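You operate a simulated robot arm through the tools that you are given. There is no shell and no other tool. Be economical: measure what you need, move in short steps, check, and stop when the job is done.

Carry out the task below with a simulated robot arm. There is one attempt and no reset: what you move stays moved.

## Task
Pull mill one's mushroom button out, reset the fault and restart at 400 rpm.
Fine: turn the speed down before Start; no new fault; leave the other controls as they are.
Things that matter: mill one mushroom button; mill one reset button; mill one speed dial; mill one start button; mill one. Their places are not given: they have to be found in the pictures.

Only the result counts: the job must be done as asked and must still hold three seconds after the hand-in. Knocking over, shifting, dropping, spilling or breaking anything else fails it.

## Robot
A 6-joint arm with a two-finger parallel gripper, fixed in place. Base frame: the origin is at the foot of the arm, x ahead of it, y to its left, z up. Lengths are in m, angles in rad, forces in N, time in s.
With the tool pointing down near the work surface it reaches from about 0.16 to 0.64 m from the base axis. Its first joint turns from -1.152 to 1.152 rad. Payload 2.9 kg.
Tool frame: the origin (TCP) lies between the finger pads and is the grasp point; the fingertips stand 0.03 m ahead of it; z points along the fingers, y is the line along which they close. Largest opening 0.11 m; finger width 0.02, thickness 0.01; the body of the gripper, 0.048 by 0.112 m, starts 0.055 m behind the TCP.
Orientation is that of the tool frame in the base frame, as a unit quaternion [w, x, y, z]. With the fingers straight down and closing along the base's y, the tool's x points along the base's -x, its y along +y and its z along -z.

## Interface
- The arm moves only by the tool nudge_tool. Its arguments are lists of equal length, an entry for each row: "rotation": the turn, a rotation vector about the base's x, y, z in units of 6 degrees (1.0 is 6 degrees), a list of three; "linear": the shift along the base's x, y, z in units of 40 mm (1.0 is 40 mm), a list of three; "hand": the closure in counts, from 0 (fully open) to 255 (shut). In form: {"rotation": [[wx, wy, wz], ...], "linear": [[dx, dy, dz], ...], "hand": [hand, ...]}. A call has 1 to 20 rows; each row shifts and turns the commanded pose from where the row before left it. A call with a number of a shift or a turn outside -1 to 1 is refused whole. A row lasts 0.2 s, in which the tool goes at most 0.05 m and 0.15 rad; a call with a longer step from one row to the next is refused whole, and so is a gripper value outside its range. Where a pose cannot be reached the arm comes as near as it can. A force on the tool above 70 N (or 10 N above the force at the start of the call, whichever is more), or a blocked arm, ends the call early, and 0.2 s more pass. Each finger travels about 0.108 m/s and halts on what it meets, pressing with about 27 N; the grip force reading is that of the motor and also rises with nothing between the fingers. The clock runs only during rows and for 0.2 s after the last one: add rows that do not move to give the fingers time. It gives the time, the measured TCP pose, the force on the tool (base axes), the opening and the grip force at its end, in the units of the frame above (readings bear some noise).
- Cameras (640 x 400 px; columns grow to the right, rows downward): "scene" is fixed at [0.0659, 0.4198, 1.4133]; the picture's right is [-0.88, -0.48, 0.00], its down [-0.14, 0.25, -0.96] and it looks along [0.46, -0.84, -0.29] (base axes); focal length 321 px, centre (320, 200). "wrist" rides on the gripper at [-0.036, 0, -0.057] in the tool frame; the picture's right is [0.00, -1.00, 0.00], its down [0.97, 0.00, -0.24] and it looks along [0.24, 0.00, 0.97] (tool axes); focal length 218 px, centre (320, 200).
- grab_frame(camera): a new picture of that camera. The clock stands still meanwhile.
- point_at(camera, pixels): for up to 12 pixels [column, row] of the newest picture of that camera ("zoom" is the newest enlarged one), the place [x, y, z] in the base frame of the surface seen there, good to about 0.003 m. The clock stands still meanwhile.
- inspect(camera, box): a new picture of the part [left, top, right, bottom] of that camera's present view, enlarged. The clock stands still meanwhile.
- finish_job(): hands the job in; it is judged then, once.

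Work in short steps. Measure before you move; look again where a grasp or a placing could have gone wrong, and mend it. You have 80 turns and 38 pictures in all, those below and enlarged ones among them. Open the gripper and draw the arm clear of the work before you hand the job in, unless the task says otherwise; then end with one line.

The tools are called after ">>>" by a JSON object that holds its "fn" and its "kwargs". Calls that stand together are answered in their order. nudge_tool: Moves the arm, as the interface text tells. Its arguments: {"type":"object","properties":{"rotation":{"type":"array","items":{"type":"array","items":{"type":"number"}}},"linear":{"type":"array","items":{"type":"array","items":{"type":"number"}}},"hand":{"type":"array","items":{"type":"number"}}},"required":["rotation","linear","hand"]} The other tools are called the same way: grab_frame (camera) takes a picture; point_at (camera, pixels) gives the place of the surface under pixels of a picture; inspect (camera, box) takes an enlarged picture of a part of a camera's view; finish_job () hands the job in.

At the start:

```text
clock: 0.0
tool_pos: [0.3525, 0.161, 1.2995]
tool_rot: [0.0, 0.0, 1.0, 0.001]
force: [0.4, 0.8, 1.1]
grip_width: 0.1101
grip_force: 0.1
```

scene: 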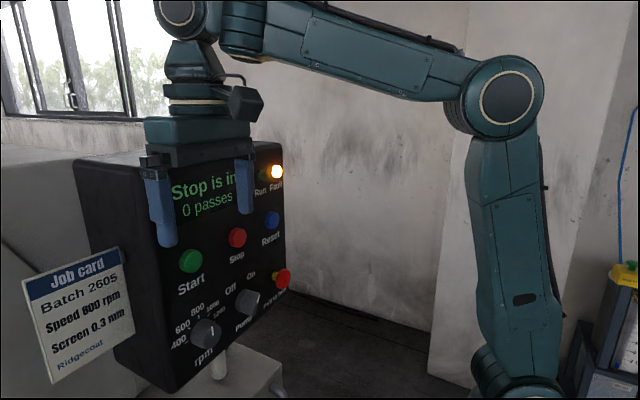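
wrist: 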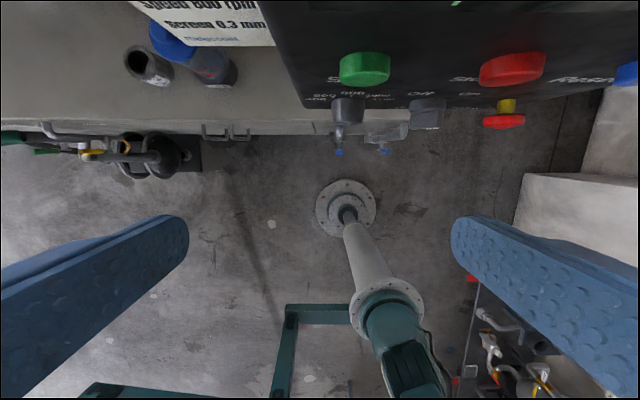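

The scene shows a panel with display, Start (190,260), Stop (237,237), Reset (271,220), rpm dial (205,333), pump switch (246,303) and mushroom (281,278). I enlarge it to read the details.

>>> {"fn": "inspect", "kwargs": {"camera": "scene", "box": [140, 140, 310, 380]}}

>>> {"fn": "point_at", "kwargs": {"camera": "scene", "pixels": [[190, 260], [237, 237], [271, 220], [205, 333], [246, 303], [281, 278], [150, 290], [265, 245], [228, 260], [150, 380], [100, 170], [215, 315]]}}

```text
1.67 times, centred on (225, 260) of scene
```

zoom: 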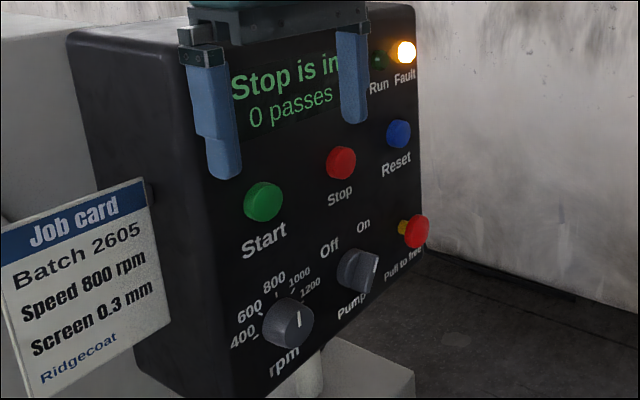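

```text
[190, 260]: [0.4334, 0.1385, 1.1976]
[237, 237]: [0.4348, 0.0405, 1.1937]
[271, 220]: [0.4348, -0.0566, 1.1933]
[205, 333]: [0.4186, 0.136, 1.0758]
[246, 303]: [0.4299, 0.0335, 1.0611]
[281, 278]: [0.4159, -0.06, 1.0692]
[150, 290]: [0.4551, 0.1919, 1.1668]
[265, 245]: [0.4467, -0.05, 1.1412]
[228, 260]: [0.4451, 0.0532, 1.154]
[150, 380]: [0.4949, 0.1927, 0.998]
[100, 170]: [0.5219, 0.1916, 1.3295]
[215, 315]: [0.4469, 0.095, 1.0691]
```

The panel face is a vertical plane at x≈0.446, facing -x. I'll back off and tilt the tool to point along +x, which also gives the wrist camera a frontal view.

>>> {"fn": "nudge_tool", "kwargs": {"rotation": [[0, 0, 0], [0, 0, 0], [0, -1, 0], [0, -1, 0], [0, -1, 0], [0, -1, 0], [0, -1, 0], [0, -1, 0], [0, -1, 0], [0, -1, 0]], "linear": [[-0.7, 0, 0], [-0.7, 0, 0], [0, 0, 0], [0, 0, 0], [0, 0, 0], [0, 0, 0], [0, 0, 0], [0, 0, 0], [0, 0, 0], [0, 0, 0]], "hand": [0, 0, 0, 0, 0, 0, 0, 0, 0, 0]}}

```text
clock: 2.2
tool_pos: [0.308, 0.1998, 1.4662]
tool_rot: [0.374, 0.001, 0.927, -0.003]
force: [0.1, 0.2, 0.1]
grip_width: 0.11
grip_force: 0.1
out of reach, approached as far as the arm can: row 4, 5, 6, 7, 8, 9, 10
```

The arm couldn't reach the commanded pose and drifted up. I'll look at its configuration.

>>> {"fn": "grab_frame", "kwargs": {"camera": "scene"}}

>>> {"fn": "grab_frame", "kwargs": {"camera": "wrist"}}

```text
34 pictures are left
```

scene: 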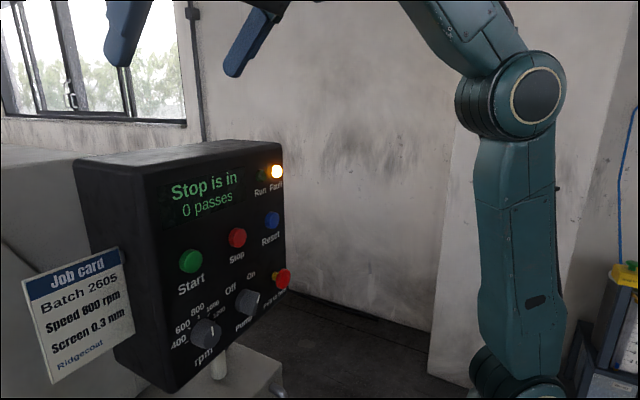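

```text
33 pictures are left
```

wrist: 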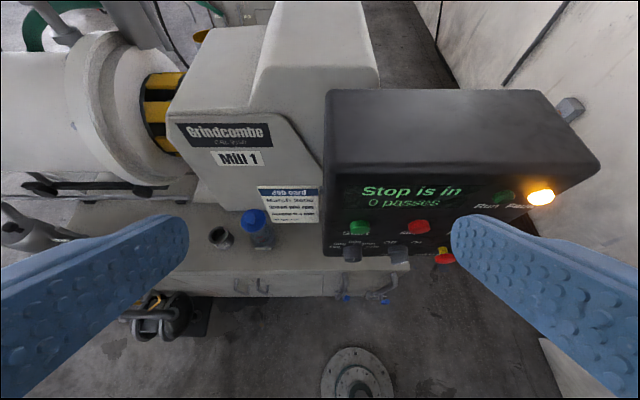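

I'll measure the arm's link positions and panel features to reason about reach.

>>> {"fn": "point_at", "kwargs": {"camera": "scene", "pixels": [[485, 380], [535, 100], [510, 220], [120, 40], [237, 70]]}}

>>> {"fn": "nudge_tool", "kwargs": {"rotation": [[0, 0, 0]], "linear": [[0.5, 0, 0]], "hand": [0]}}

```text
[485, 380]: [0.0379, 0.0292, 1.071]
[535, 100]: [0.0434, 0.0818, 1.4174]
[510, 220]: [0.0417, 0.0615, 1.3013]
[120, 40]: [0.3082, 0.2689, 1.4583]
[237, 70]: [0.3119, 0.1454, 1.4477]
```

```text
clock: 2.6
tool_pos: [0.3289, 0.1988, 1.4652]
tool_rot: [0.376, 0.001, 0.927, -0.003]
force: [-0.1, 0.9, 0.5]
grip_width: 0.1097
grip_force: 0.1
```

After a failed row, commands restart from the measured pose. The failure looks like the first-joint limit at high y, so I move to y≈-0.06 (mushroom/reset column) and keep tilting there, away from the panel.

>>> {"fn": "nudge_tool", "kwargs": {"rotation": [[0, 0, 0], [0, 0, 0], [0, 0, 0], [0, 0, 0], [0, 0, 0], [0, 0, 0], [0, -1, 0], [0, -1, 0], [0, -1, 0], [0, -1, 0], [0, -1, 0], [0, -1, 0], [0, -1, 0]], "linear": [[0, -1, 0], [0, -1, 0], [0, -1, 0], [0, -1, 0], [0, -1, 0], [0, -1, 0], [0, 0, 0], [0, 0, 0], [0, 0, 0], [0, 0, 0], [0, 0, 0], [0, 0, 0], [0, 0, 0]], "hand": [0, 0, 0, 0, 0, 0, 0, 0, 0, 0, 0, 0, 0]}}

```text
clock: 5.4
tool_pos: [0.3328, -0.035, 1.4696]
tool_rot: [0.684, 0.002, 0.73, -0.003]
force: [-1.4, 0.4, -0.3]
grip_width: 0.1099
grip_force: 0.0
out of reach, approached as far as the arm can: row 1, 2, 5, 6
```

The tool is now nearly horizontal. I descend and check reach.

>>> {"fn": "nudge_tool", "kwargs": {"rotation": [[0, -0.6, 0], [0, 0, 0], [0, 0, 0], [0, 0, 0], [0, 0, 0], [0, 0, 0], [0, 0, 0]], "linear": [[0, -0.5, 0], [0, 0, -1], [0, 0, -1], [0, 0, -1], [0, 0, -1], [0, 0, -1], [0, 0, -1]], "hand": [0, 0, 0, 0, 0, 0, 0]}}

>>> {"fn": "grab_frame", "kwargs": {"camera": "wrist"}}

>>> {"fn": "grab_frame", "kwargs": {"camera": "scene"}}

```text
clock: 7.0
tool_pos: [0.3541, -0.0611, 1.2566]
tool_rot: [0.705, 0.002, 0.709, -0.002]
force: [0.0, -0.5, 0.1]
grip_width: 0.1097
grip_force: 0.0
out of reach, approached as far as the arm can: row 6, 7
```

```text
32 pictures are left
```

wrist: 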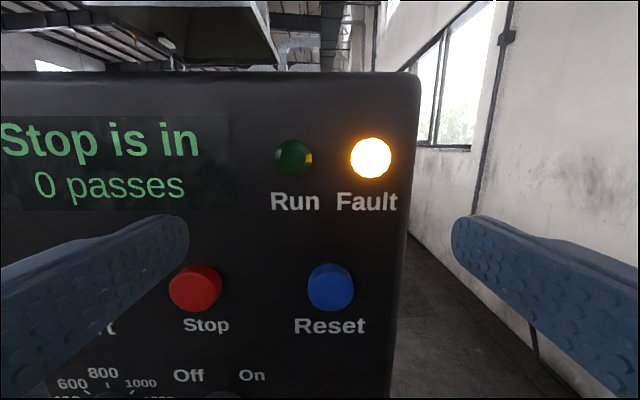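

```text
31 pictures are left
```

scene: 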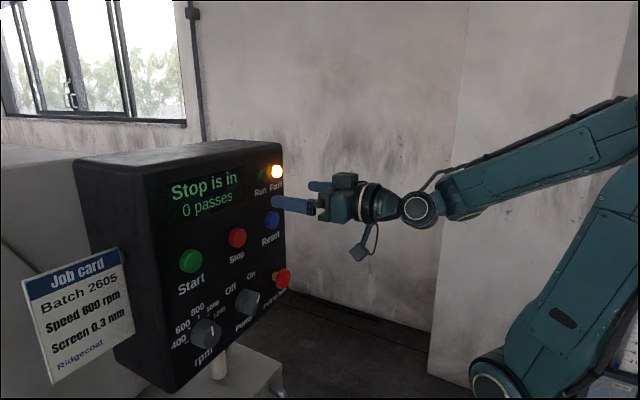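

Reset is directly ahead, but lower heights need less tilt. I enlarge the mushroom and dial regions to measure them.

>>> {"fn": "inspect", "kwargs": {"camera": "scene", "box": [250, 250, 310, 300]}}

>>> {"fn": "inspect", "kwargs": {"camera": "scene", "box": [160, 285, 270, 370]}}

>>> {"fn": "point_at", "kwargs": {"camera": "zoom", "pixels": [[320, 200]]}}

>>> {"fn": "point_at", "kwargs": {"camera": "scene", "pixels": [[276, 270], [290, 277], [284, 287], [275, 282], [281, 269], [283, 277], [273, 275], [262, 275]]}}

```text
8.00 times, centred on (280, 275) of scene
```

zoom: 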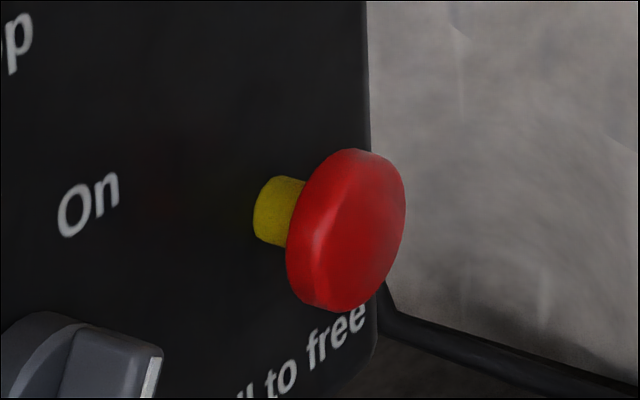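

```text
4.71 times, centred on (215, 328) of scene
```

zoom: 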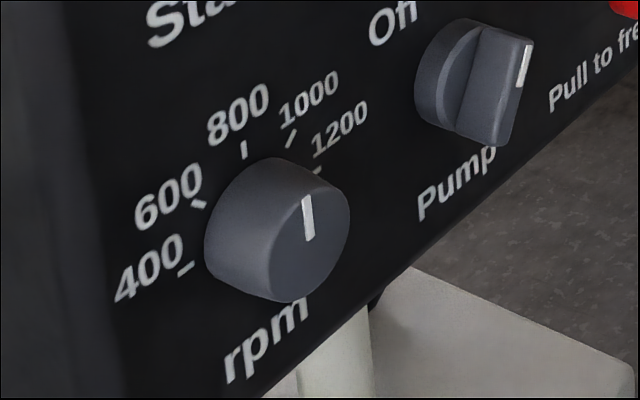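

```text
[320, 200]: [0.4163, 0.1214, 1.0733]
```

```text
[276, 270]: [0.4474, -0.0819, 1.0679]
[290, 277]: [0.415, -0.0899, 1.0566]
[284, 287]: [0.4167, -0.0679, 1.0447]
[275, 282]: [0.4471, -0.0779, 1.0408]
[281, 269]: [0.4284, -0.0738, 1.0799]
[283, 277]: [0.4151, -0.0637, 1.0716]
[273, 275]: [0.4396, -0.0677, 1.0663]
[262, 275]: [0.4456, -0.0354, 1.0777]
```

The dial points at 800 and the mushroom cap face is at x≈0.415, near y≈-0.068, z≈1.065. I go forward a little and descend in the y≈-0.067 column to see how far a near-horizontal tool reaches.

>>> {"fn": "nudge_tool", "kwargs": {"rotation": [[0, 1, 0], [0, 1, 0], [0, 1, 0], [0, 0, 0], [0, 0, 0], [0, 0, 0], [0, 0, 0]], "linear": [[0, 0, 0], [0, -0.15, 0], [0, 0, 0], [0, 0, -1], [0, 0, -1], [0, 0, -1], [0, 0, -0.5]], "hand": [0, 0, 0, 0, 0, 0, 0]}}

>>> {"fn": "grab_frame", "kwargs": {"camera": "wrist"}}

```text
clock: 8.6
tool_pos: [0.3856, -0.0769, 1.1461]
tool_rot: [0.586, 0.001, 0.811, -0.003]
force: [0.1, 0.1, 0.6]
grip_width: 0.1101
grip_force: 0.1
out of reach, approached as far as the arm can: row 5, 6, 7
```

```text
28 pictures are left
```

wrist: 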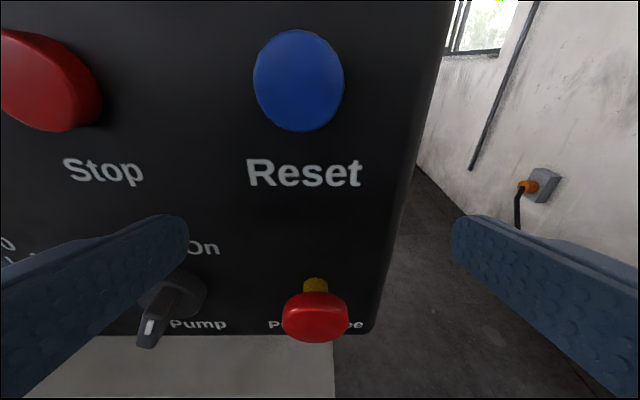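

Mushroom cap is at about (316,318) in the wrist view. I measure it and the Reset button.

>>> {"fn": "point_at", "kwargs": {"camera": "wrist", "pixels": [[285, 318], [347, 318], [316, 300], [316, 325], [316, 337], [316, 284], [298, 80], [298, 35], [298, 125], [258, 80], [342, 80], [380, 250]]}}

```text
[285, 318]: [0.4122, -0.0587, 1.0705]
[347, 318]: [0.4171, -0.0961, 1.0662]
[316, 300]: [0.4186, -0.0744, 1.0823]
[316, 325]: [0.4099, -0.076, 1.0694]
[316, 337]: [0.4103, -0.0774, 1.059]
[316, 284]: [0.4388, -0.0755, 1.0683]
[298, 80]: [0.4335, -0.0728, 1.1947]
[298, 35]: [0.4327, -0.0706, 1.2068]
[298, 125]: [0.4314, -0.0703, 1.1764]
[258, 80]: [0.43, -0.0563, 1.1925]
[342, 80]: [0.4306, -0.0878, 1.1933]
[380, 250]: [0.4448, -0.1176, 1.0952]
```

Mushroom centre ≈ (cap x 0.411–0.425, y -0.0765, z 1.064). I tilt to ~54° and descend so the open fingers straddle the cap.

>>> {"fn": "nudge_tool", "kwargs": {"rotation": [[0, 1, 0], [0, 1, 0], [0, 1, 0], [0, 0, 0], [0, 0, 0], [0, 0, 0]], "linear": [[-0.3, 0, 0], [0, 0, 0], [0, 0, -0.25], [0, 0, -0.5], [0.3, 0, -0.5], [0.4, 0, -0.5]], "hand": [0, 0, 0, 0, 0, 0]}}

>>> {"fn": "grab_frame", "kwargs": {"camera": "wrist"}}

```text
clock: 10.0
tool_pos: [0.4026, -0.0774, 1.0763]
tool_rot: [0.452, 0.002, 0.892, -0.004]
force: [0.0, -0.6, 0.2]
grip_width: 0.1099
grip_force: 0.0
```

```text
27 pictures are left
```

wrist: 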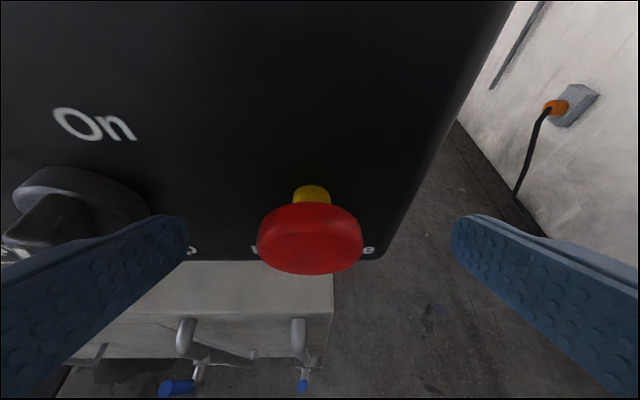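

The cap lies between the fingers, about 4 mm left of centre. I shift y by +4 mm and close.

>>> {"fn": "nudge_tool", "kwargs": {"rotation": [[0, 0, 0], [0, 0, 0], [0, 0, 0], [0, 0, 0], [0, 0, 0]], "linear": [[0, 0.1, 0], [0, 0, 0], [0, 0, 0], [0, 0, 0], [0, 0, 0]], "hand": [0, 255, 255, 255, 255]}}

>>> {"fn": "inspect", "kwargs": {"camera": "scene", "box": [220, 150, 380, 320]}}

```text
clock: 11.2
tool_pos: [0.4017, -0.0731, 1.0758]
tool_rot: [0.451, 0.001, 0.892, -0.003]
force: [-1.1, -4.5, -1.7]
grip_width: 0.0412
grip_force: 45.0
```

```text
2.35 times, centred on (300, 235) of scene
```

zoom: 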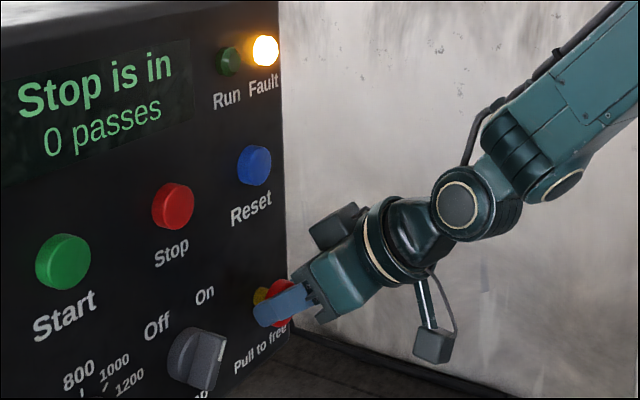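

The cap is gripped (width 0.041). I pull straight back along -x.

>>> {"fn": "nudge_tool", "kwargs": {"rotation": [[0, 0, 0], [0, 0, 0], [0, 0, 0], [0, 0, 0]], "linear": [[-0.15, 0, 0], [-0.15, 0, 0], [-0.15, 0, 0], [-0.15, 0, 0]], "hand": [255, 255, 255, 255]}}

>>> {"fn": "inspect", "kwargs": {"camera": "scene", "box": [140, 150, 320, 300]}}

```text
clock: 12.2
tool_pos: [0.3807, -0.0755, 1.0792]
tool_rot: [0.455, 0.001, 0.89, -0.004]
force: [32.9, -2.6, -1.4]
grip_width: 0.0414
grip_force: 45.0
```

```text
2.67 times, centred on (230, 225) of scene
```

zoom: 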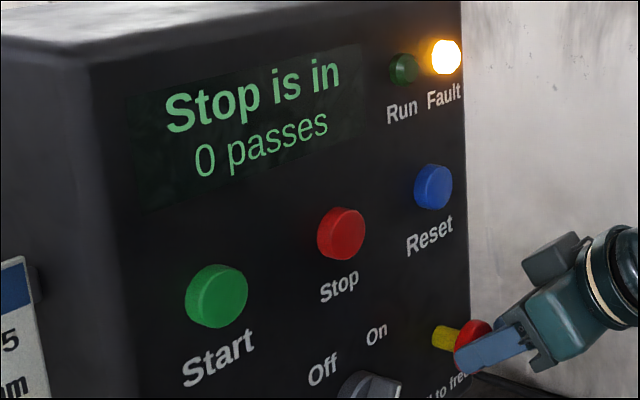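

The stem has come out further and force is 33 N; the display still says "Stop is in". I pull a bit more.

>>> {"fn": "nudge_tool", "kwargs": {"rotation": [[0, 0, 0], [0, 0, 0], [0, 0, 0]], "linear": [[-0.15, 0, 0], [-0.15, 0, 0], [0, 0, 0]], "hand": [255, 255, 255]}}

>>> {"fn": "inspect", "kwargs": {"camera": "scene", "box": [140, 150, 320, 300]}}

```text
clock: 13.0
tool_pos: [0.366, -0.075, 1.0752]
tool_rot: [0.45, 0.001, 0.893, -0.003]
force: [1.1, -0.8, -0.2]
grip_width: 0.0001
grip_force: 37.7
```

```text
2.67 times, centred on (230, 225) of scene
```

zoom: 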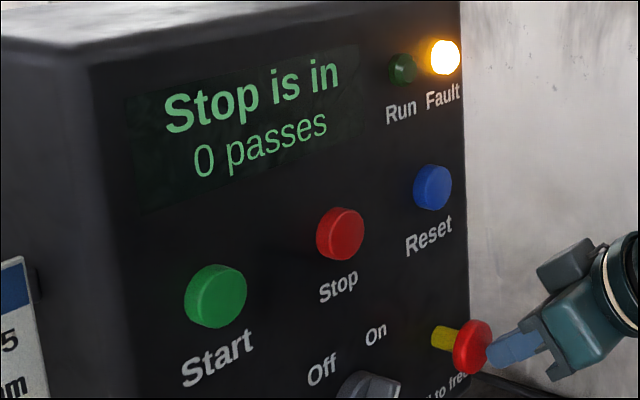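

The fingers slipped off and shut, but the cap stayed further out. I measure the cap and back off straight away from it.

>>> {"fn": "nudge_tool", "kwargs": {"rotation": [[0, 0, 0], [0, 0, 0], [0, 0, 0]], "linear": [[-0.3, 0, 0.3], [0, 0, 0.5], [0, 0, 0.5]], "hand": [255, 255, 255]}}

>>> {"fn": "inspect", "kwargs": {"camera": "scene", "box": [140, 150, 320, 300]}}

>>> {"fn": "point_at", "kwargs": {"camera": "zoom", "pixels": [[475, 345], [485, 340], [460, 345], [445, 338]]}}

```text
clock: 13.8
tool_pos: [0.3577, -0.0749, 1.1303]
tool_rot: [0.452, 0.002, 0.892, -0.004]
force: [0.4, -0.5, 1.1]
grip_width: 0.0003
grip_force: 38.3
out of reach, approached as far as the arm can: row 1
```

```text
2.67 times, centred on (230, 225) of scene
```

zoom: 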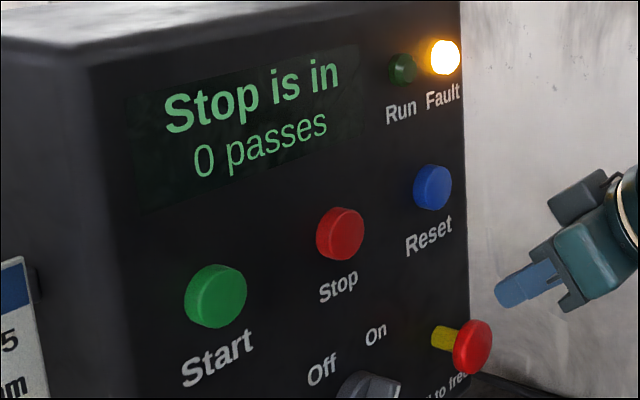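

```text
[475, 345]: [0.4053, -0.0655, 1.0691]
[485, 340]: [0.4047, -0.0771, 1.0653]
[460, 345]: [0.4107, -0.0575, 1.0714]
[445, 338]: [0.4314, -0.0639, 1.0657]
```

The cap face moved from ≈0.414 to ≈0.405 and stays there, so it is latched out. Next I raise to the Reset button (y -0.072, z 1.192, face x 0.431) and level the closed fingers.

>>> {"fn": "nudge_tool", "kwargs": {"rotation": [[0, 0, 0], [0, 0, 0], [0, -1, 0], [0, -1, 0], [0, -1, 0], [0, -1, 0]], "linear": [[0, 0, 0.9], [0.4, 0.07, 0.8], [0, 0, 0], [0, 0, 0], [0, 0, 0], [0, 0, 0]], "hand": [255, 255, 255, 255, 255, 255]}}

>>> {"fn": "grab_frame", "kwargs": {"camera": "wrist"}}

```text
clock: 15.2
tool_pos: [0.3733, -0.072, 1.1986]
tool_rot: [0.628, 0.002, 0.778, -0.003]
force: [0.0, -0.5, 0.2]
grip_width: 0.0001
grip_force: 37.8
```

```text
22 pictures are left
```

wrist: 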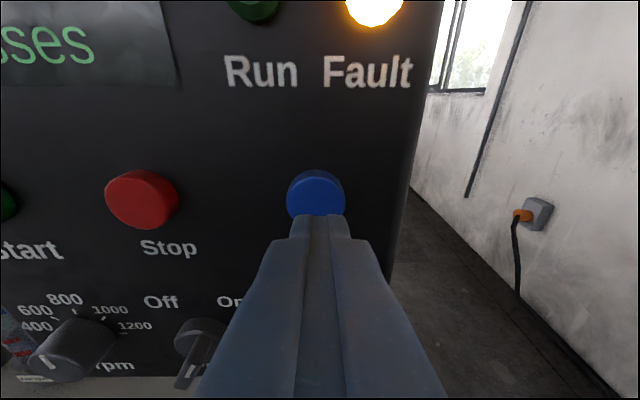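

The fingertips are lined up with Reset. I press forward in small steps to the expected contact and a bit beyond, then retreat.

>>> {"fn": "nudge_tool", "kwargs": {"rotation": [[0, 0, 0], [0, 0, 0], [0, 0, 0], [0, 0, 0], [0, 0, 0]], "linear": [[0.4, 0, 0], [0.3, 0, 0], [0.1, 0, 0], [0.1, 0, 0], [0, 0, 0]], "hand": [255, 255, 255, 255, 255]}}

>>> {"fn": "inspect", "kwargs": {"camera": "scene", "box": [140, 150, 320, 300]}}

```text
clock: 16.4
tool_pos: [0.4079, -0.0723, 1.1981]
tool_rot: [0.626, 0.001, 0.78, -0.002]
force: [-11.2, 0.7, -2.7]
grip_width: 0.0002
grip_force: 38.0
```

```text
2.67 times, centred on (230, 225) of scene
```

zoom: 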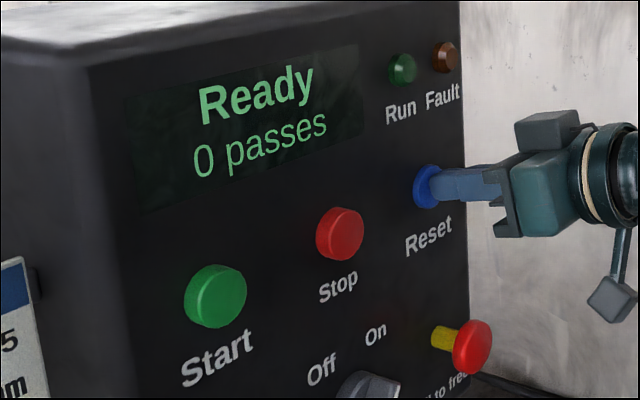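

The display reads "Ready" and the fault lamp is off. I retreat and move toward the dial column, with less tilt and at a safe x.

>>> {"fn": "nudge_tool", "kwargs": {"rotation": [[0, 0, 0], [0, 0, 0], [0, 1, 0], [0, 1, 0], [0, 1, 0], [0, 1, 0], [0, 0, 0], [0, 0, 0], [0, 0, 0]], "linear": [[-0.5, 0, 0], [-0.5, 0, 0], [0, 0.8, 0], [0, 0.8, 0], [0, 0.8, 0], [0, 0.8, 0], [0, 0.8, 0], [0, 0.8, -0.5], [0, 0.2, -0.5]], "hand": [255, 255, 255, 255, 255, 255, 255, 150, 150]}}

>>> {"fn": "grab_frame", "kwargs": {"camera": "wrist"}}

```text
clock: 18.4
tool_pos: [0.3674, 0.1284, 1.1583]
tool_rot: [0.453, 0.002, 0.892, -0.003]
force: [-0.8, 0.4, -0.2]
grip_width: 0.0455
grip_force: 0.0
```

```text
20 pictures are left
```

wrist: 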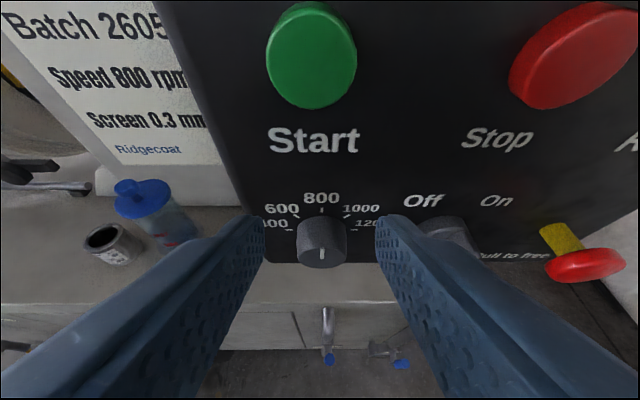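

The dial is centred at about (321,245), with the pointer up at 800. I enlarge to measure the dial and its tick marks.

>>> {"fn": "inspect", "kwargs": {"camera": "wrist", "box": [250, 180, 394, 270]}}

>>> {"fn": "point_at", "kwargs": {"camera": "wrist", "pixels": [[321, 210], [294, 217], [348, 217], [289, 229], [355, 230], [299, 240], [345, 240], [321, 222], [321, 252], [321, 265], [310, 55], [310, 80]]}}

```text
4.44 times, centred on (322, 225) of wrist
```

zoom: 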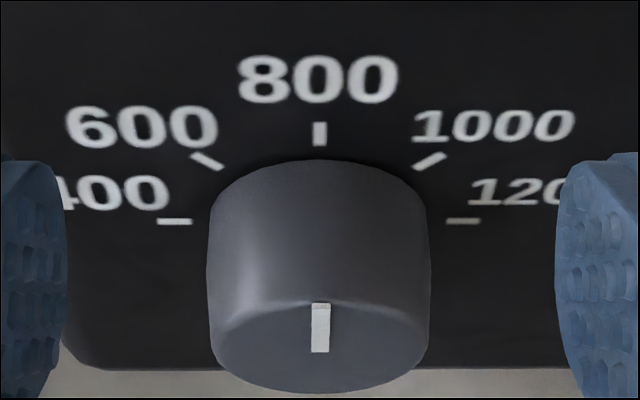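

```text
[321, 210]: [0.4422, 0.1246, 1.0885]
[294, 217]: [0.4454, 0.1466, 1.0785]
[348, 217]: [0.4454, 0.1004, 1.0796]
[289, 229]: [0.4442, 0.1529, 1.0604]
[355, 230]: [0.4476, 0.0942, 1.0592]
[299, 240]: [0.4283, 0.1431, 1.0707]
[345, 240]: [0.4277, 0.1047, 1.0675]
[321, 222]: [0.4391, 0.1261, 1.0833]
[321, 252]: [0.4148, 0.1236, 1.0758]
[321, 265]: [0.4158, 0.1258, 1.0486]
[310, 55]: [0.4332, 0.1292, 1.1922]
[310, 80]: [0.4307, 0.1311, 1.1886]
```

Ticks give the dial axis at y≈0.124, z≈1.060, with 400 exactly 90° left of the current "up" pointer; the dial is ≈0.042 wide with its face at x≈0.415. I move to straddle it with ~48° tilt, and check the nearby card and table heights.

>>> {"fn": "point_at", "kwargs": {"camera": "wrist", "pixels": [[205, 140], [195, 60], [320, 285], [140, 200], [100, 245], [445, 228], [320, 310]]}}

>>> {"fn": "nudge_tool", "kwargs": {"rotation": [[0, 1, 0], [0, 0, 0], [0, 0, 0], [0, 0, 0], [0, 0, 0]], "linear": [[0.2, -0.115, -0.4], [0.1, 0, -0.5], [0.1, 0, -0.6], [0.3, 0, -0.66], [0.3, 0, 0]], "hand": [111, 111, 111, 111, 111]}}

>>> {"fn": "grab_frame", "kwargs": {"camera": "wrist"}}

```text
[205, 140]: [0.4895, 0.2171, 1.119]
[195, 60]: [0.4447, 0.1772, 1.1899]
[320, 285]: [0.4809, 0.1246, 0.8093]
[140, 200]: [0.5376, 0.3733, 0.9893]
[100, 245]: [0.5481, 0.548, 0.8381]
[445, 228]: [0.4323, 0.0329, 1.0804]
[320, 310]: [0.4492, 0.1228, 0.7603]
```

```text
clock: 19.6
tool_pos: [0.4101, 0.1219, 1.0711]
tool_rot: [0.404, 0.001, 0.915, -0.003]
force: [0.0, 0.2, -0.1]
grip_width: 0.062
grip_force: 0.1
```

```text
18 pictures are left
```

wrist: 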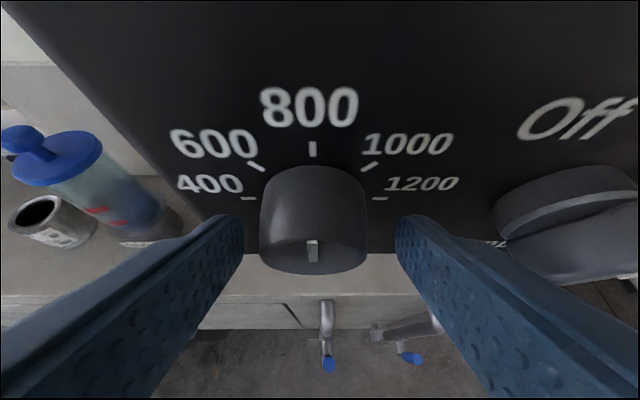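

The dial sits between the fingers, centred ~3 mm to the left. With the gripper still open I recentre and pre-roll +30° about the dial axis for a long stroke.

>>> {"fn": "nudge_tool", "kwargs": {"rotation": [[0, 0, 0], [1, 0, 0], [1, 0, 0], [1, 0, 0], [1, 0, 0], [1, 0, 0]], "linear": [[0, 0.065, 0], [0, -0.029, -0.002], [0, -0.028, -0.005], [0, -0.028, -0.007], [0, -0.027, -0.01], [0, -0.026, -0.012]], "hand": [111, 111, 111, 111, 111, 111]}}

>>> {"fn": "grab_frame", "kwargs": {"camera": "wrist"}}

```text
clock: 21.0
tool_pos: [0.4084, 0.1193, 1.0704]
tool_rot: [0.39, 0.107, 0.884, 0.234]
force: [-0.4, -0.6, 0.2]
grip_width: 0.0621
grip_force: 0.0
```

```text
17 pictures are left
```

wrist: 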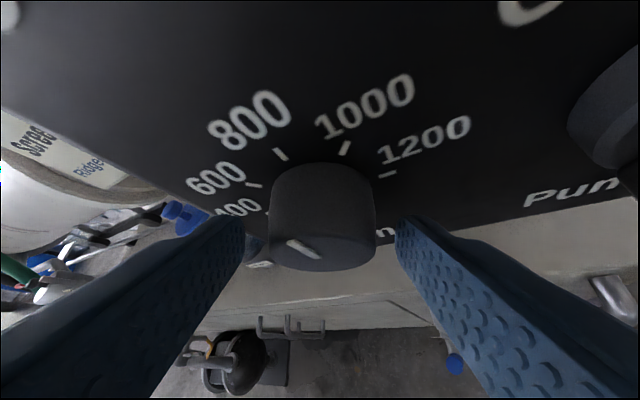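

Roll +30° worked and the dial is centred. I close on it.

>>> {"fn": "nudge_tool", "kwargs": {"rotation": [[0, 0, 0], [0, 0, 0], [0, 0, 0]], "linear": [[0, 0, 0], [0, 0, 0], [0, 0, 0]], "hand": [255, 255, 255]}}

>>> {"fn": "nudge_tool", "kwargs": {"rotation": [[-1, 0, 0], [-1, 0, 0], [-1, 0, 0], [-1, 0, 0], [-1, 0, 0], [-1, 0, 0], [-1, 0, 0], [-1, 0, 0], [-1, 0, 0], [-1, 0, 0]], "linear": [[0, 0.026, 0.012], [0, 0.027, 0.01], [0, 0.028, 0.007], [0, 0.028, 0.005], [0, 0.029, 0.002], [0, 0.029, -0.002], [0, 0.028, -0.005], [0, 0.028, -0.007], [0, 0.027, -0.01], [0, 0.026, -0.012]], "hand": [255, 255, 255, 255, 255, 255, 255, 255, 255, 255]}}

>>> {"fn": "grab_frame", "kwargs": {"camera": "wrist"}}

```text
clock: 21.8
tool_pos: [0.4087, 0.1199, 1.0702]
tool_rot: [0.39, 0.107, 0.884, 0.233]
force: [-1.1, -5.6, -1.6]
grip_width: 0.0402
grip_force: 44.5
```

```text
clock: 24.0
tool_pos: [0.4095, 0.1304, 1.07]
tool_rot: [0.391, -0.104, 0.882, -0.24]
force: [12.0, -7.4, -10.6]
grip_width: 0.0398
grip_force: 45.3
```

```text
16 pictures are left
```

wrist: 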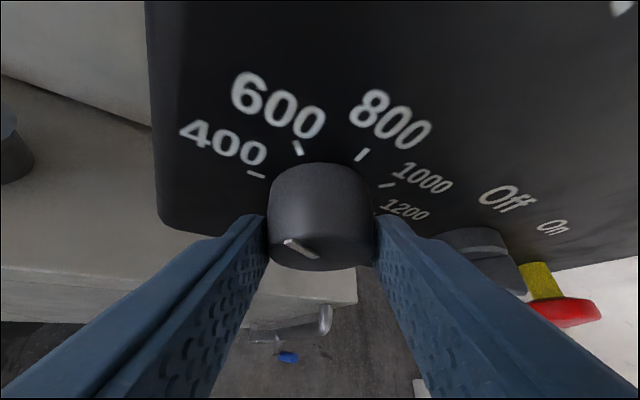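

The pointer turned with the tool (about 60° so far). I continue another 30° gripping.

>>> {"fn": "nudge_tool", "kwargs": {"rotation": [[-1, 0, 0], [-1, 0, 0], [-1, 0, 0], [-1, 0, 0], [-1, 0, 0]], "linear": [[0, 0.025, -0.014], [0, 0.023, -0.017], [0, 0.021, -0.019], [0, 0.018, -0.022], [0, 0.016, -0.024]], "hand": [255, 255, 255, 255, 255]}}

>>> {"fn": "grab_frame", "kwargs": {"camera": "wrist"}}

>>> {"fn": "inspect", "kwargs": {"camera": "scene", "box": [140, 220, 310, 380]}}

```text
clock: 25.2
tool_pos: [0.4084, 0.1358, 1.066]
tool_rot: [0.352, -0.2, 0.791, -0.459]
force: [3.5, -3.1, -8.6]
grip_width: 0.0403
grip_force: 45.5
```

```text
15 pictures are left
```

wrist: 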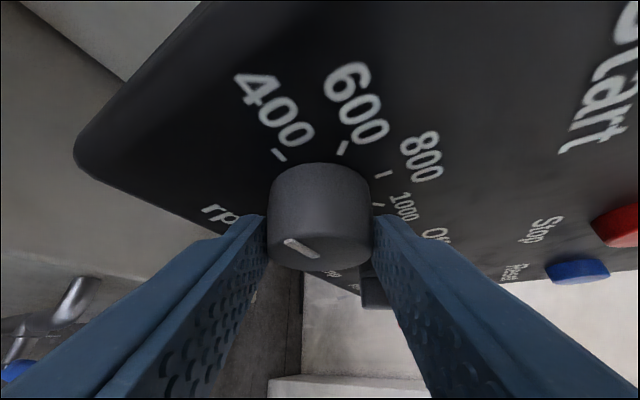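

```text
2.50 times, centred on (225, 300) of scene
```

zoom: 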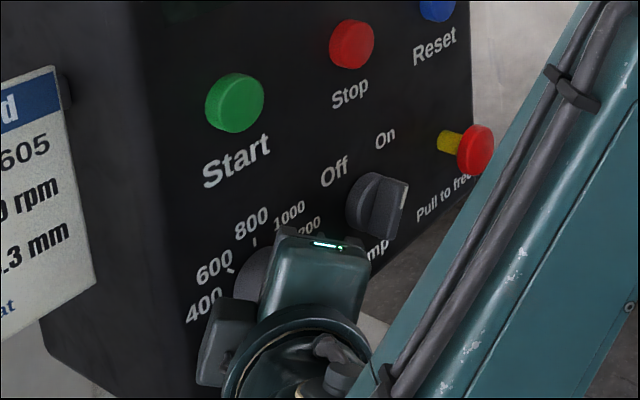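

The pointer kept its place relative to the fingers, so it has turned about 90°. I open and roll back around the dial to check frontally.

>>> {"fn": "nudge_tool", "kwargs": {"rotation": [[0, 0, 0], [0, 0, 0], [1, 0, 0], [1, 0, 0], [1, 0, 0], [1, 0, 0], [1, 0, 0], [1, 0, 0], [1, 0, 0], [1, 0, 0], [1, 0, 0], [1, 0, 0]], "linear": [[0, 0, 0], [0, 0, 0], [0, -0.016, 0.024], [0, -0.018, 0.022], [0, -0.021, 0.019], [0, -0.023, 0.017], [0, -0.025, 0.014], [0, -0.026, 0.012], [0, -0.027, 0.01], [0, -0.028, 0.007], [0, -0.028, 0.005], [0, -0.029, 0.002]], "hand": [111, 111, 111, 111, 111, 111, 111, 111, 111, 111, 111, 111]}}

>>> {"fn": "grab_frame", "kwargs": {"camera": "wrist"}}

```text
clock: 27.8
tool_pos: [0.4084, 0.1253, 1.0714]
tool_rot: [0.405, 0.002, 0.914, -0.003]
force: [0.6, -0.2, 0.5]
grip_width: 0.0623
grip_force: 0.1
```

```text
13 pictures are left
```

wrist: 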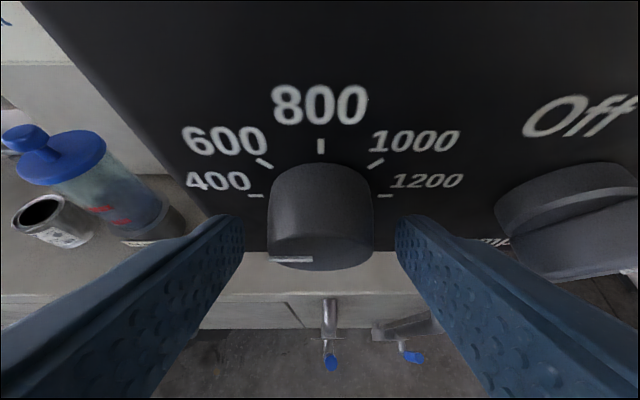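

The pointer now lies horizontal, pointing left at 400. I back off and rise toward Start (y≈0.13, z≈1.192), then check the dial in detail.

>>> {"fn": "nudge_tool", "kwargs": {"rotation": [[0, 0, 0], [0, 0, 0], [0, -1, 0], [0, -1, 0], [0, -1, 0], [0, -1, 0]], "linear": [[-0.4, 0, 0.3], [-0.3, 0, 0.6], [-0.1, 0.1, 0.6], [0, 0, 0.6], [0, 0, 0.6], [0, 0, 0.5]], "hand": [111, 111, 111, 255, 255, 255]}}

>>> {"fn": "grab_frame", "kwargs": {"camera": "wrist"}}

>>> {"fn": "inspect", "kwargs": {"camera": "scene", "box": [160, 285, 270, 370]}}

```text
clock: 29.2
tool_pos: [0.3761, 0.1296, 1.2002]
tool_rot: [0.586, 0.002, 0.81, -0.003]
force: [-0.4, -0.3, -0.6]
grip_width: 0.0
grip_force: 27.3
```

```text
12 pictures are left
```

wrist: 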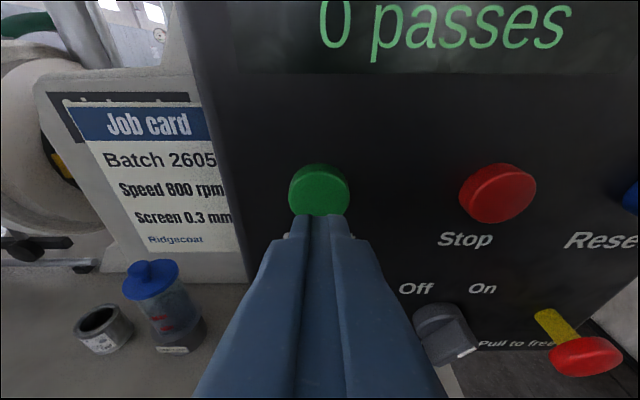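

```text
4.71 times, centred on (215, 328) of scene
```

zoom: 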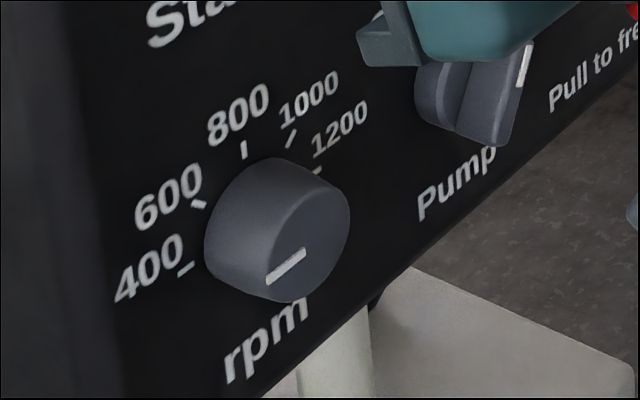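

The dial reads 400 and the pump switch is unchanged. The fingertips are aligned with Start, so I press it like Reset.

>>> {"fn": "nudge_tool", "kwargs": {"rotation": [[0, 0, 0], [0, 0, 0], [0, 0, 0], [0, 0, 0], [0, 0, 0]], "linear": [[0.4, 0, 0], [0.23, 0, 0], [0.1, 0, 0], [0.1, 0, 0], [0, 0, 0]], "hand": [255, 255, 255, 255, 255]}}

>>> {"fn": "inspect", "kwargs": {"camera": "scene", "box": [140, 150, 320, 300]}}

```text
clock: 30.4
tool_pos: [0.4082, 0.1316, 1.1994]
tool_rot: [0.585, 0.002, 0.811, -0.003]
force: [-18.6, 5.5, -1.5]
grip_width: 0.0
grip_force: 26.8
```

```text
2.67 times, centred on (230, 225) of scene
```

zoom: 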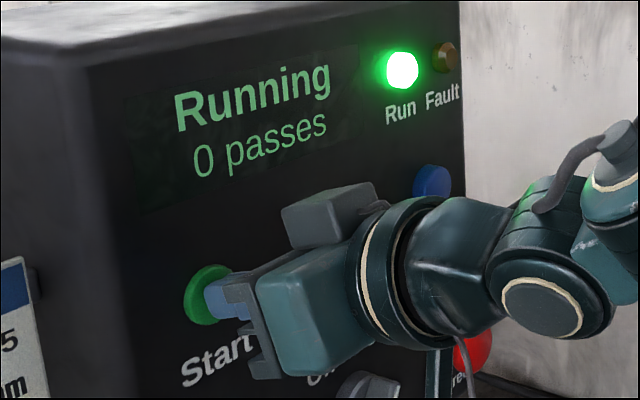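

The mill shows "Running" with the Run lamp lit. I retreat, rise clear and open the gripper.

>>> {"fn": "nudge_tool", "kwargs": {"rotation": [[0, 0, 0], [0, 0, 0], [0, 0, 0], [0, 0, 0], [0, 0, 0], [0, 0, 0], [0, 0, 0], [0, 0, 0]], "linear": [[-0.5, 0, 0], [-0.3, 0, 0.2], [0, 0, 1], [0, 0, 1], [0, 0, 1], [0, 0, 1], [0, 0, 1], [0, 0, 0]], "hand": [255, 255, 255, 255, 0, 0, 0, 0]}}

>>> {"fn": "grab_frame", "kwargs": {"camera": "scene"}}

>>> {"fn": "inspect", "kwargs": {"camera": "scene", "box": [140, 140, 310, 380]}}

```text
clock: 32.2
tool_pos: [0.3769, 0.1296, 1.4074]
tool_rot: [0.586, 0.003, 0.811, -0.003]
force: [0.6, 0.2, -0.1]
grip_width: 0.1098
grip_force: 0.1
```

```text
9 pictures are left
```

scene: 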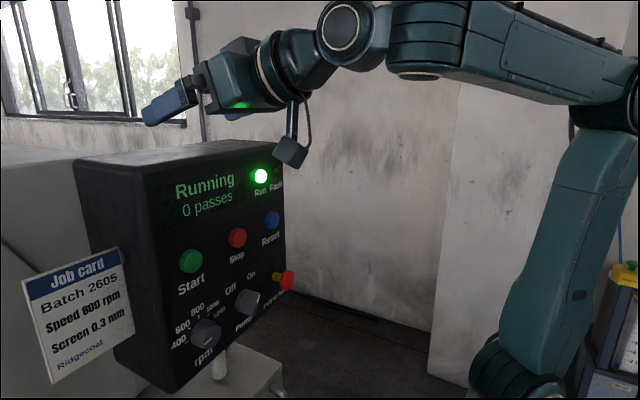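

```text
1.67 times, centred on (225, 260) of scene
```

zoom: 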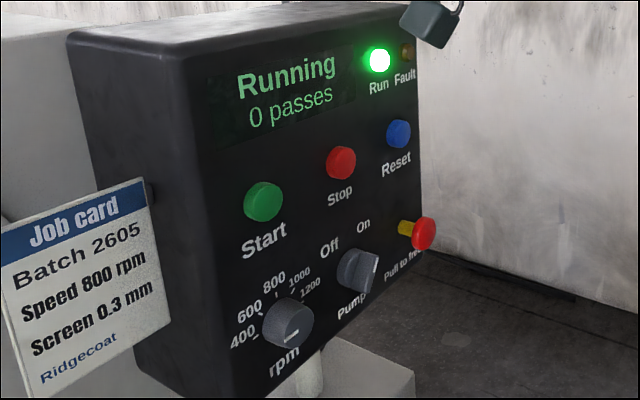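

It is running with no fault, the mushroom is out, the dial is at 400 and the pump is unchanged. I wait about 3 s to confirm it holds.

>>> {"fn": "nudge_tool", "kwargs": {"rotation": [[0, 0, 0], [0, 0, 0], [0, 0, 0], [0, 0, 0], [0, 0, 0], [0, 0, 0], [0, 0, 0], [0, 0, 0], [0, 0, 0], [0, 0, 0], [0, 0, 0], [0, 0, 0], [0, 0, 0], [0, 0, 0], [0, 0, 0]], "linear": [[0, 0, 0], [0, 0, 0], [0, 0, 0], [0, 0, 0], [0, 0, 0], [0, 0, 0], [0, 0, 0], [0, 0, 0], [0, 0, 0], [0, 0, 0], [0, 0, 0], [0, 0, 0], [0, 0, 0], [0, 0, 0], [0, 0, 0]], "hand": [0, 0, 0, 0, 0, 0, 0, 0, 0, 0, 0, 0, 0, 0, 0]}}

>>> {"fn": "inspect", "kwargs": {"camera": "scene", "box": [140, 140, 310, 380]}}

```text
clock: 35.4
tool_pos: [0.3768, 0.1308, 1.4057]
tool_rot: [0.585, 0.003, 0.811, -0.003]
force: [-0.6, 0.3, 0.5]
grip_width: 0.1101
grip_force: 0.2
```

```text
1.67 times, centred on (225, 260) of scene
```

zoom: 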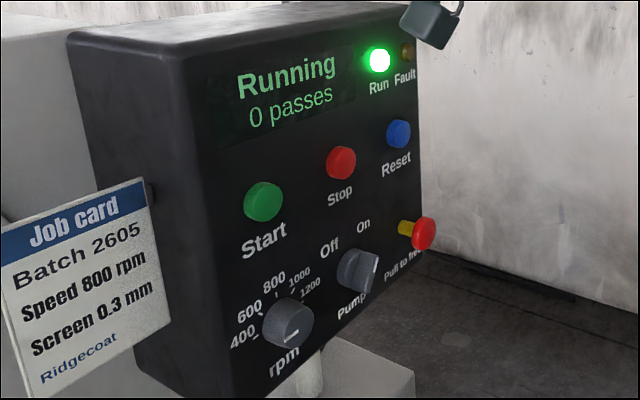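

The state holds: still "Running", no fault. I hand the job in.

>>> {"fn": "finish_job", "kwargs": {}}

```text
The job is handed in.
```

Mill one's mushroom button is out, the fault is reset, and the mill was restarted with the dial turned down to 400 rpm first; it was running with no new fault at hand-in, and the pump switch and Stop were left as they were.
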